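You operate a simulated robot arm through the tools that you are given. There is no shell and no other tool. Be economical: measure what you need, move in short steps, check, and stop when the job is done.

You are at the controls of a simulated robot arm. One attempt, no reset.

## Task
Fetch the green jar and set it on the white plate with a green rim.

The check looks at the end state, three seconds after you hand in, the way a careful person would. Anything else that was tipped, shoved, dropped, spilled or broken makes it a failure.

## Robot
A 7-joint arm with a two-finger parallel gripper, fixed in place. Base frame: the origin is at the foot of the arm, x ahead of it, y to its left, z up; the work surface is at about z = 0. Readings come in mm, degrees, newtons and seconds.
With the tool pointing down near the work surface it reaches from about 240 to 620 mm from the base axis. Its first joint turns from -66.0 to 66.0 degrees. Payload 2.6 kg.
The TCP is the grasp point between the finger pads, 30 mm short of the fingertips. In the tool frame z runs along the fingers and y along their closing line. The gripper opens to 94 mm. The fingers are 28 mm wide and 10 mm thick; the gripper's body (50 by 96 mm) begins 55 mm behind the TCP.
Orientation is told as [roll, pitch, yaw] about the base's x, y, z axes, in that order, counted from this pose: with the fingers straight down and closing along the base's y, the tool's x points along the base's -x, its y along +y and its z along -z.

## Interface
- The arm moves only by the tool send_rows. Its argument "moves" is text: rows parted by semicolons, each of 7 numbers parted by spaces: the closure in counts, from 0 (fully open) to 255 (shut), then the shift along the tool's x, y, z in mm, then the turn, a rotation vector about the tool's x, y, z in degrees. In form: jaw dx dy dz ax ay az; .... A call has 1 to 10 rows; each row shifts and turns the commanded pose from where the row before left it, along the tool's axes as they then stand. Rows are played at 5 a second. More than 50 mm and 8.6 degrees between two rows, or a gripper value outside its range, and nothing of the call is played. Where a pose cannot be reached the arm comes as near as it can. A force on the tool above 40 N (or 10 N above the force at the start of the call, whichever is more), or a blocked arm, ends the call early, and 0.2 s more pass. The fingers move at their own pace (about 72 mm/s each) and stop on an object; they squeeze with about 22 N. The grip force told is the motor's: it shows also when the fingers shut on nothing. Time passes only in rows, and 0.2 s behind the last, so rows that do not move let the fingers close. It gives the time, the measured TCP pose, the force on the tool (base axes), the opening and the grip force at its end, in the units of the frame above (readings bear some noise), and new pictures: "views" is both (left out), scene, wrist or none.
- Cameras (640 x 400 px; columns grow to the right, rows downward): "scene" is fixed at [45.6, 432.1, 564.6]; the picture's right is [-0.61, -0.79, 0.00], its down [-0.38, 0.30, -0.88] and it looks along [0.69, -0.54, -0.48] (base axes); focal length 346 px, centre (320, 200). "wrist" rides on the gripper at [76, 14, -102] in the tool frame; the picture's right is [-0.18, 0.98, 0.00], its down [-0.75, -0.14, -0.64] and it looks along [-0.63, -0.12, 0.77] (tool axes); focal length 243 px, centre (320, 200). There is no depth. A picture from a camera that has moved, and an enlarged one, comes with that camera's place and axes in the base frame and with its lens. The place of the scene camera against the robot may be out by one fixed shift of up to 18 mm in any direction.
- enlarge(camera, box): a new picture of the part [left, top, right, bottom] of that camera's present view, enlarged. No time passes.
- finish_job(): hands the job in; it is judged then, once.

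Work in short steps. Places have to be worked out from the pictures, the camera data and where the tool is seen: move nearer, look again, correct. Check each grasp and each placing, and mend what went wrong. You have 90 turns and 170 pictures in all, those below and enlarged ones among them. Open the gripper and draw the arm clear of the work before you hand the job in, unless the task says otherwise; then end with one line.

The tools are called after ">>>" by a JSON object that holds its "op" and its "data". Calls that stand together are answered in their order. send_rows: Moves the arm, as the interface text tells. Its arguments: {"type":"object","properties":{"moves":{"type":"string"},"views":{"type":"string","enum":["both","scene","wrist","none"]}},"required":["moves"]} The other tools are called the same way: enlarge (camera, box) takes an enlarged picture of a part of a camera's view; finish_job () hands the job in.

At the start:

```text
clock: 0.0
tcp_pos: [469.3, 43.5, 271.0]
tool_rot: [0.0, 0.0, -0.1]
ft_force: [-0.6, -0.1, 0.2]
gripper_width: 93.8
finger_force: 0.1
```

scene: 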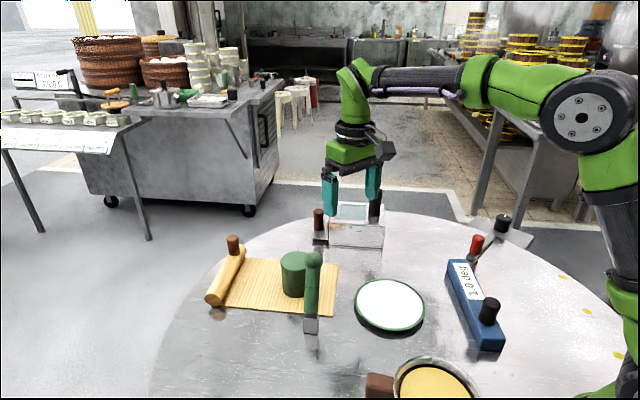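
wrist: 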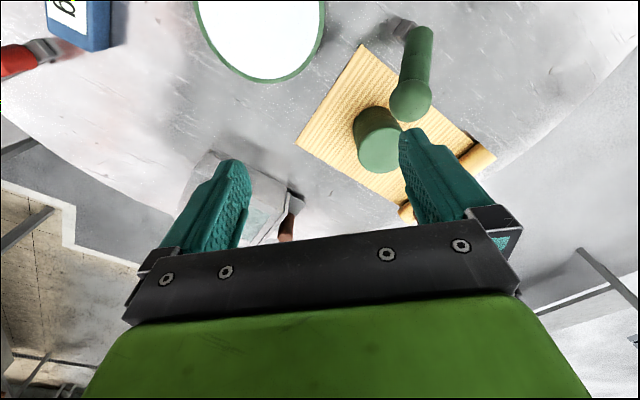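

I start by enlarging both views around the jar and its tall neighbour, to pin down shapes and clearances.

>>> {"op": "enlarge", "data": {"camera": "scene", "box": [200, 200, 440, 350]}}

>>> {"op": "enlarge", "data": {"camera": "wrist", "box": [280, 0, 520, 230]}}

```text
2.67 times, centred on (320, 275) of scene
camera zoom: at [45.6, 432.1, 564.6], right [-0.61, -0.79, 0.0], down [-0.38, 0.3, -0.88], along [0.69, -0.54, -0.48], focal length 923 px, centre (320, 0)
```

zoom: 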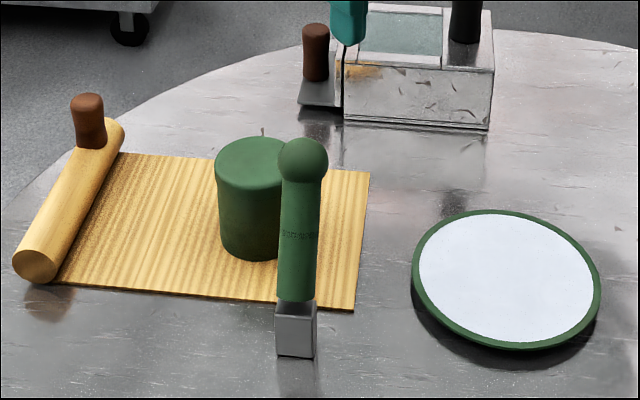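

```text
1.74 times, centred on (400, 115) of wrist
camera zoom: at [393.1, 59.1, 372.5], right [0.18, 0.98, 0.0], down [0.75, -0.14, 0.64], along [0.63, -0.12, -0.77], focal length 422 px, centre (181, 348)
```

zoom: 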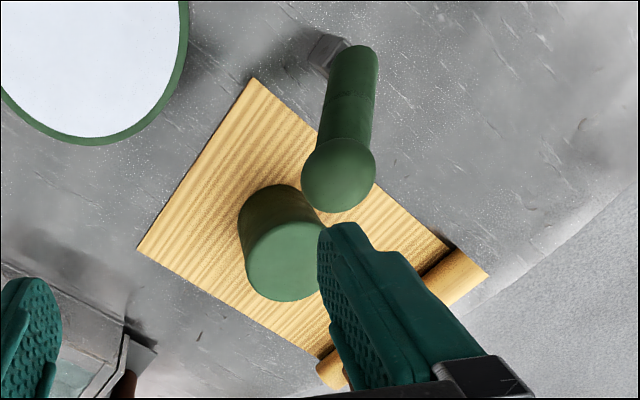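

Both cameras agree on the jar: centre about (561, 108), about 57 mm across and 80 mm tall. A leaning handle rises to z≈160 near (468, 118). I'll yaw the tool 45° so the wrist camera and fingers keep away from it, then go above the jar at the present height.

>>> {"op": "send_rows", "data": {"moves": "0 0 0 0 0 0 -7.5;0 0 0 0 0 0 -7.5;0 0 0 0 0 0 -7.5;0 0 0 0 0 0 -7.5;0 0 0 0 0 0 -7.5;0 0 0 0 0 0 -7.5;0 -36.9 -6.5 0 0 0 0;0 -36.9 -6.5 0 0 0 0;0 -36.9 -6.5 0 0 0 0;0 0 0 0 0 0 0"}}

```text
clock: 2.2
tcp_pos: [557.9, 108.8, 268.5]
tool_rot: [0.0, 0.3, 45.2]
ft_force: [-0.3, -0.3, -0.5]
gripper_width: 93.6
finger_force: 0.1
out of reach, approached as far as the arm can: row 9
camera wrist: at [494.1, 66.2, 369.9], right [-0.57, 0.82, 0.0], down [0.63, 0.44, 0.64], along [0.53, 0.36, -0.77], focal length 243 px, centre (320, 200)
```

scene: 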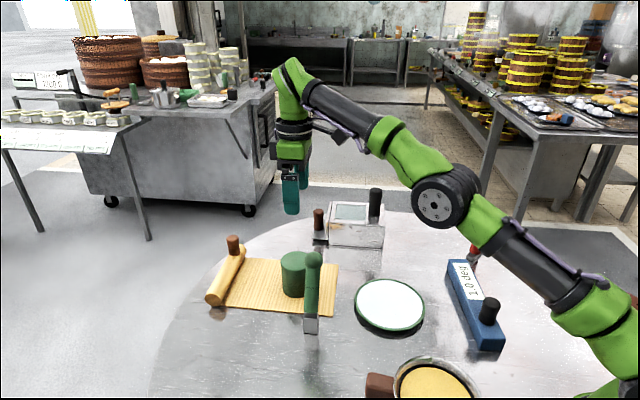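
wrist: 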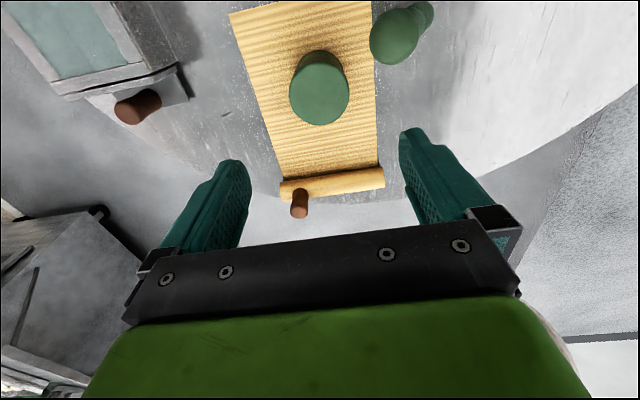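

The jar now reads about (564, 110), and the leaning handle's knob about (480, 122, 140). I'll turn back to 35° yaw for more room beside the knob and descend to z≈150 for a second look.

>>> {"op": "send_rows", "data": {"moves": "0 0 0 20 0 0 5;0 0 0 40 0 0 5;0 -3 -1 40 0 0 0;0 -3 -1 20 0 0 0;0 0 0 0 0 0 0"}}

```text
clock: 3.4
tcp_pos: [562.7, 112.1, 149.2]
tool_rot: [0.0, 0.0, 35.0]
ft_force: [0.0, 0.3, 0.6]
gripper_width: 94.1
finger_force: 0.0
camera wrist: at [492.8, 80.2, 251.2], right [-0.41, 0.91, 0.0], down [0.7, 0.32, 0.64], along [0.58, 0.27, -0.77], focal length 243 px, centre (320, 200)
```

scene: 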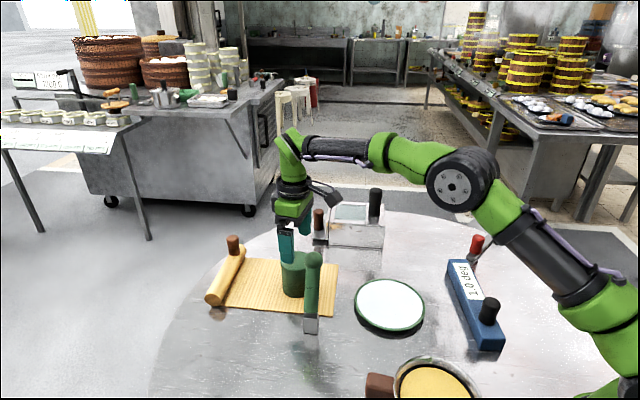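
wrist: 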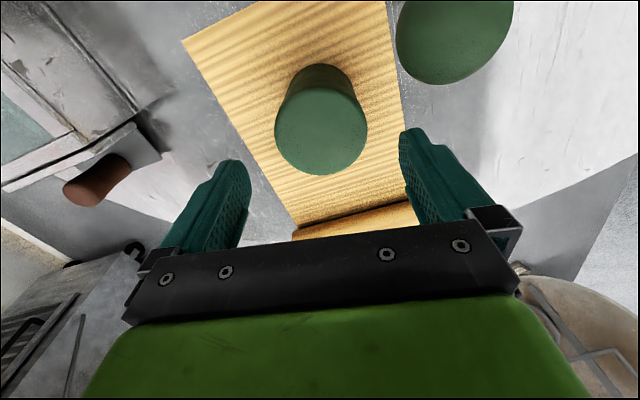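

The jar is centred under the tool at about (562, 113), and the knob stays about 35 mm or more from the gripper body. I'll descend to z≈55 with the jaws open.

>>> {"op": "send_rows", "data": {"moves": "0 0 0 30 0 0 0;0 0 0 30 0 0 0;0 0 0 20 0 0 0;0 0 0 14 0 0 0;0 0 0 0 0 0 0"}}

```text
clock: 4.6
tcp_pos: [563.5, 110.7, 55.4]
tool_rot: [0.0, 0.1, 35.0]
ft_force: [-0.4, -0.9, -0.1]
gripper_width: 93.9
finger_force: 0.1
camera wrist: at [492.6, 79.6, 157.5], right [-0.41, 0.91, 0.0], down [0.7, 0.32, 0.64], along [0.58, 0.27, -0.77], focal length 243 px, centre (320, 200)
```

scene: 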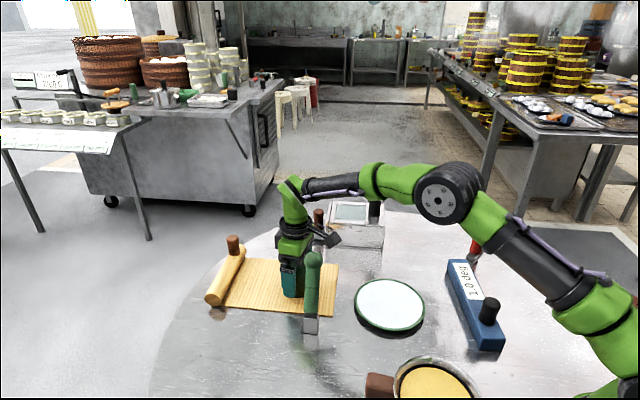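
wrist: 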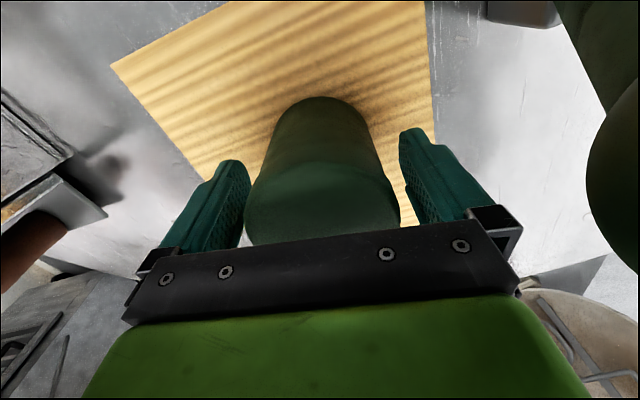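

The jar stands between the pads, with its axis perhaps 4 mm toward the base. I'll nudge that way and close.

>>> {"op": "send_rows", "data": {"moves": "0 3 0 0 0 0 0;80 0 0 0 0 0 0;160 0 0 0 0 0 0;255 0 0 0 0 0 0;255 0 0 0 0 0 0;255 0 0 0 0 0 0"}}

```text
clock: 6.0
tcp_pos: [562.2, 109.7, 55.6]
tool_rot: [0.0, 0.0, 35.1]
ft_force: [-0.2, 0.3, 0.0]
gripper_width: 71.4
finger_force: 22.0
camera wrist: at [490.6, 78.3, 157.8], right [-0.41, 0.91, 0.0], down [0.7, 0.32, 0.64], along [0.58, 0.27, -0.77], focal length 243 px, centre (320, 200)
```

scene: 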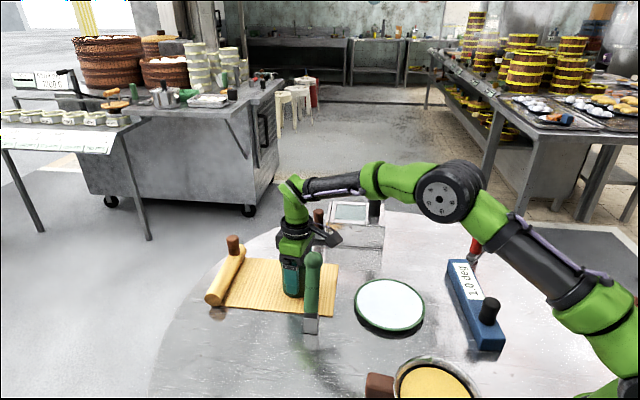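
wrist: 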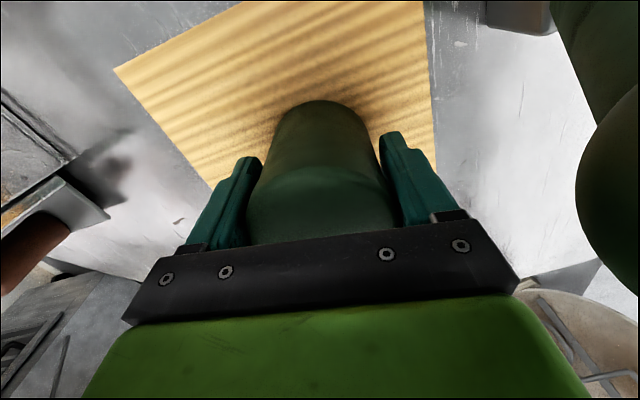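

The grip holds at 71.4 mm with 22 N. I'll lift straight up slowly and check.

>>> {"op": "send_rows", "data": {"moves": "255 0 0 -5 0 0 0;255 0 0 -10 0 0 0;255 0 0 -20 0 0 0;255 0 0 -25 0 0 0;255 0 0 -25 0 0 0;255 0 0 -25 0 0 0;255 0 0 -25 0 0 0;255 0 0 -15 0 0 0;255 0 0 0 0 0 0"}}

```text
clock: 8.0
tcp_pos: [561.9, 109.6, 206.2]
tool_rot: [0.0, 0.0, 35.0]
ft_force: [-1.0, 0.0, -1.4]
gripper_width: 71.6
finger_force: 22.2
camera wrist: at [490.9, 78.3, 307.1], right [-0.41, 0.91, 0.0], down [0.7, 0.32, 0.64], along [0.58, 0.27, -0.77], focal length 243 px, centre (320, 200)
```

scene: 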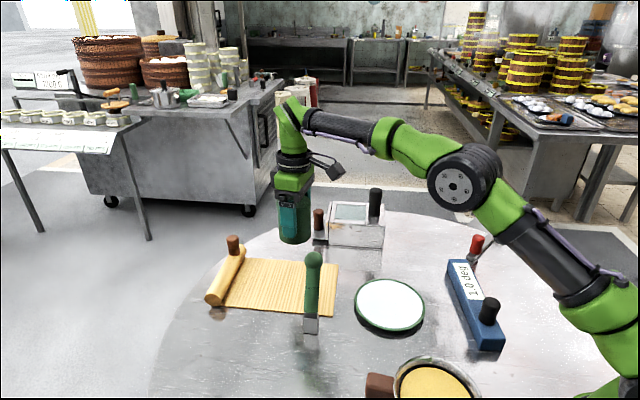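
wrist: 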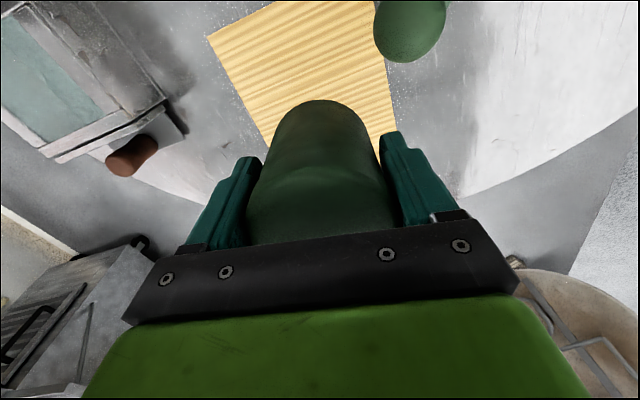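

The jar is held firmly and nothing else moved. I'll carry it in −y, away from the leaning handle, then back toward the plate, stopping short to view the plate.

>>> {"op": "send_rows", "data": {"moves": "255 24.6 -23.5 0 0 0 0;255 24.6 -23.5 0 0 0 0;255 24.6 -23.5 0 0 0 0;255 26.3 4.2 0 0 0 0;255 26.3 4.2 0 0 0 0;255 26.3 4.2 0 0 0 0;255 0 0 0 0 0 0"}}

```text
clock: 9.6
tcp_pos: [470.2, -26.5, 205.6]
tool_rot: [0.0, 0.0, 35.1]
ft_force: [-0.2, -0.1, -2.5]
gripper_width: 71.7
finger_force: 21.6
camera wrist: at [399.1, -57.7, 307.8], right [-0.41, 0.91, 0.0], down [0.7, 0.32, 0.64], along [0.58, 0.27, -0.77], focal length 243 px, centre (320, 200)
```

scene: 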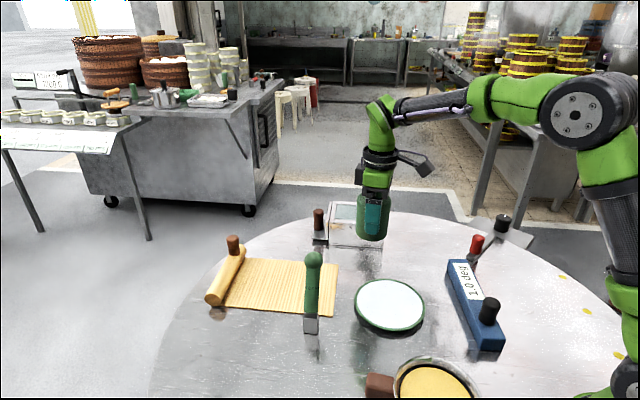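
wrist: 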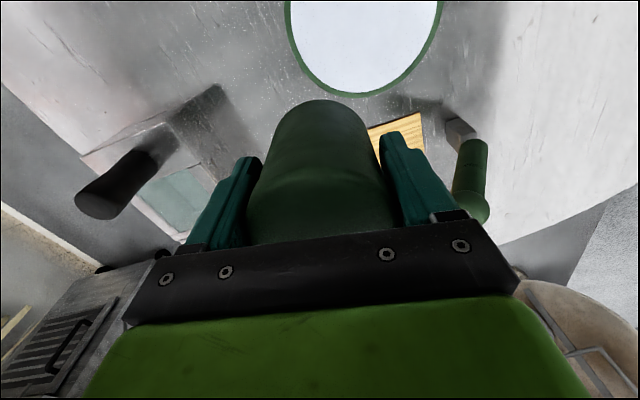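

Both wrist views put the plate's centre at about (394, −13), radius about 77 mm, so the scene camera is off by about 11 mm in x and y. I'll move above it and start lowering.

>>> {"op": "send_rows", "data": {"moves": "255 18.2 18.2 0 0 0 0;255 18.2 18.2 0 0 0 0;255 18.1 18.3 0 0 0 0;255 0 0 30 0 0 0;255 0 0 40 0 0 0;255 0 0 30 0 0 0;255 0 0 0 0 0 0"}}

```text
clock: 11.2
tcp_pos: [395.0, -10.2, 105.5]
tool_rot: [-0.1, 0.0, 35.0]
ft_force: [-0.3, 0.3, -1.2]
gripper_width: 71.5
finger_force: 21.6
camera wrist: at [324.6, -41.8, 208.0], right [-0.41, 0.91, 0.0], down [0.7, 0.32, 0.64], along [0.58, 0.27, -0.77], focal length 243 px, centre (320, 200)
```

scene: 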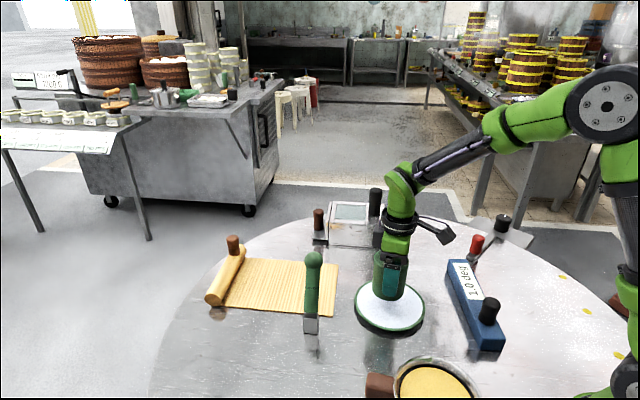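
wrist: 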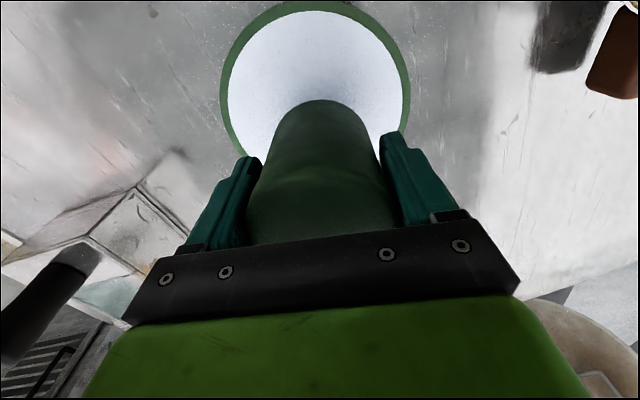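

The plate centre reads about (397, −12), so the jar is over it. I'll lower it gently in small steps, watching the force.

>>> {"op": "send_rows", "data": {"moves": "255 0 0 20 0 0 0;255 0 0 12 0 0 0;255 0 0 3 0 0 0;255 0 0 2 0 0 0;255 0 0 2 0 0 0;255 0 0 0 0 0 0"}}

```text
clock: 12.6
tcp_pos: [394.2, -11.3, 67.1]
tool_rot: [0.0, 0.0, 35.0]
ft_force: [-2.7, -0.3, 10.0]
gripper_width: 71.5
finger_force: 22.4
camera wrist: at [323.7, -43.0, 169.0], right [-0.41, 0.91, 0.0], down [0.7, 0.32, 0.64], along [0.59, 0.27, -0.77], focal length 243 px, centre (320, 200)
```

scene: 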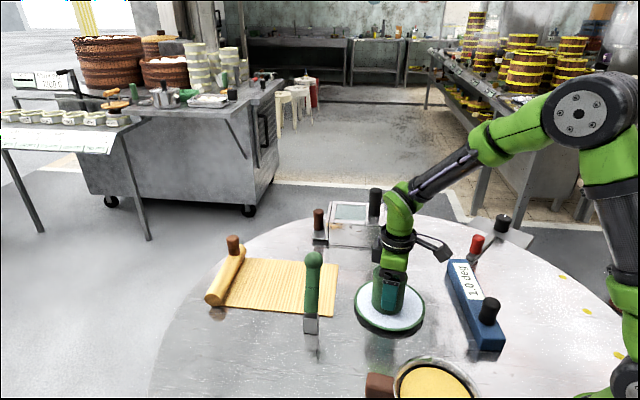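
wrist: 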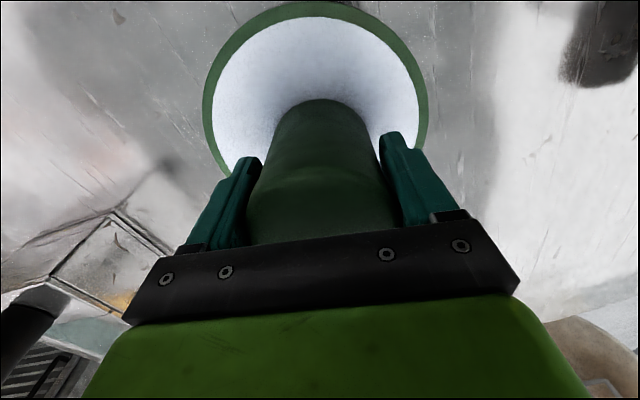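

The force reads 10 N upward, so the jar rests on the plate. I'll ease off slightly and open the jaws in stages.

>>> {"op": "send_rows", "data": {"moves": "255 0 0 -0.7 0 0 0;150 0 0 0 0 0 0;60 0 0 0 0 0 0;0 0 0 0 0 0 0;0 0 0 0 0 0 0"}}

```text
clock: 13.8
tcp_pos: [394.2, -11.2, 67.6]
tool_rot: [0.0, -0.1, 35.0]
ft_force: [-0.6, 0.3, -0.1]
gripper_width: 93.7
finger_force: 0.2
camera wrist: at [323.3, -42.7, 169.3], right [-0.41, 0.91, 0.0], down [0.7, 0.32, 0.64], along [0.58, 0.27, -0.77], focal length 243 px, centre (320, 200)
```

scene: 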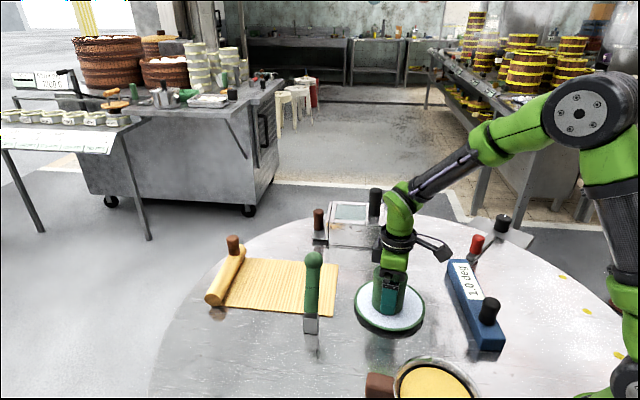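
wrist: 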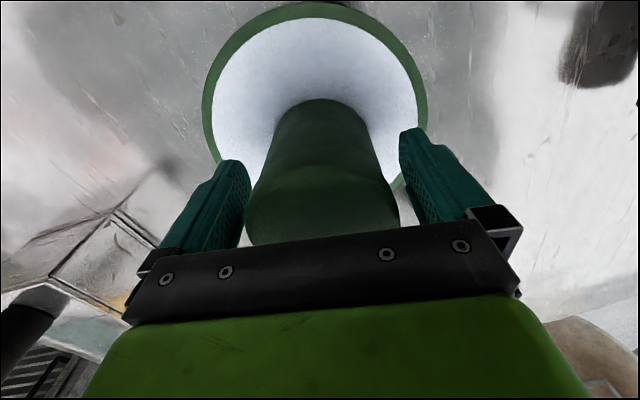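

The jar stands free between the open fingers. I'll rise straight up and clear of it.

>>> {"op": "send_rows", "data": {"moves": "0 0 0 -10 0 0 0;0 0 0 -25 0 0 0;0 0 0 -40 0 0 0;0 0 0 -40 0 0 0;0 0 0 -40 0 0 0;0 0 0 -35 0 0 0;0 -20 -20 0 0 0 0;0 -25 -25 0 0 0 0;0 -25 -25 0 0 0 0;0 0 0 0 0 0 0"}}

```text
clock: 16.0
tcp_pos: [490.5, -28.7, 255.9]
tool_rot: [0.0, -0.1, 35.0]
ft_force: [0.3, 0.2, 0.3]
gripper_width: 93.9
finger_force: 0.2
camera wrist: at [419.4, -60.0, 357.9], right [-0.41, 0.91, 0.0], down [0.7, 0.32, 0.64], along [0.58, 0.27, -0.77], focal length 243 px, centre (320, 200)
```

scene: 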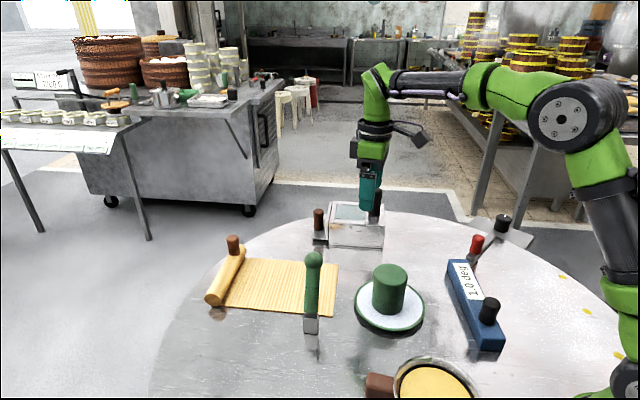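
wrist: 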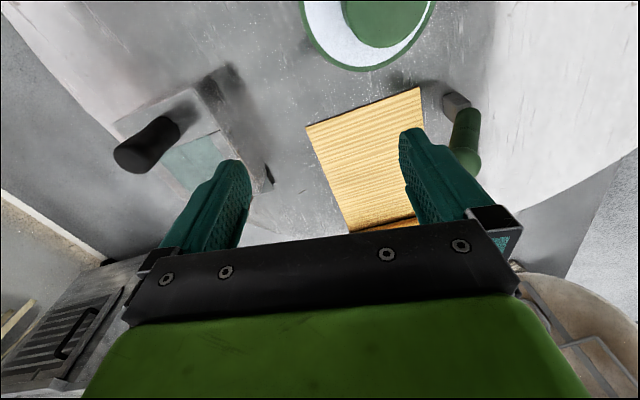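

The jar stands upright in the middle of the plate, everything else is where it was, and the open gripper is clear, so I'm handing in.

>>> {"op": "finish_job", "data": {}}

```text
The job is handed in.
```

The green jar is standing upright near the centre of the green-rimmed white plate; the last pictures show nothing else moved, and the arm is clear with its gripper open.
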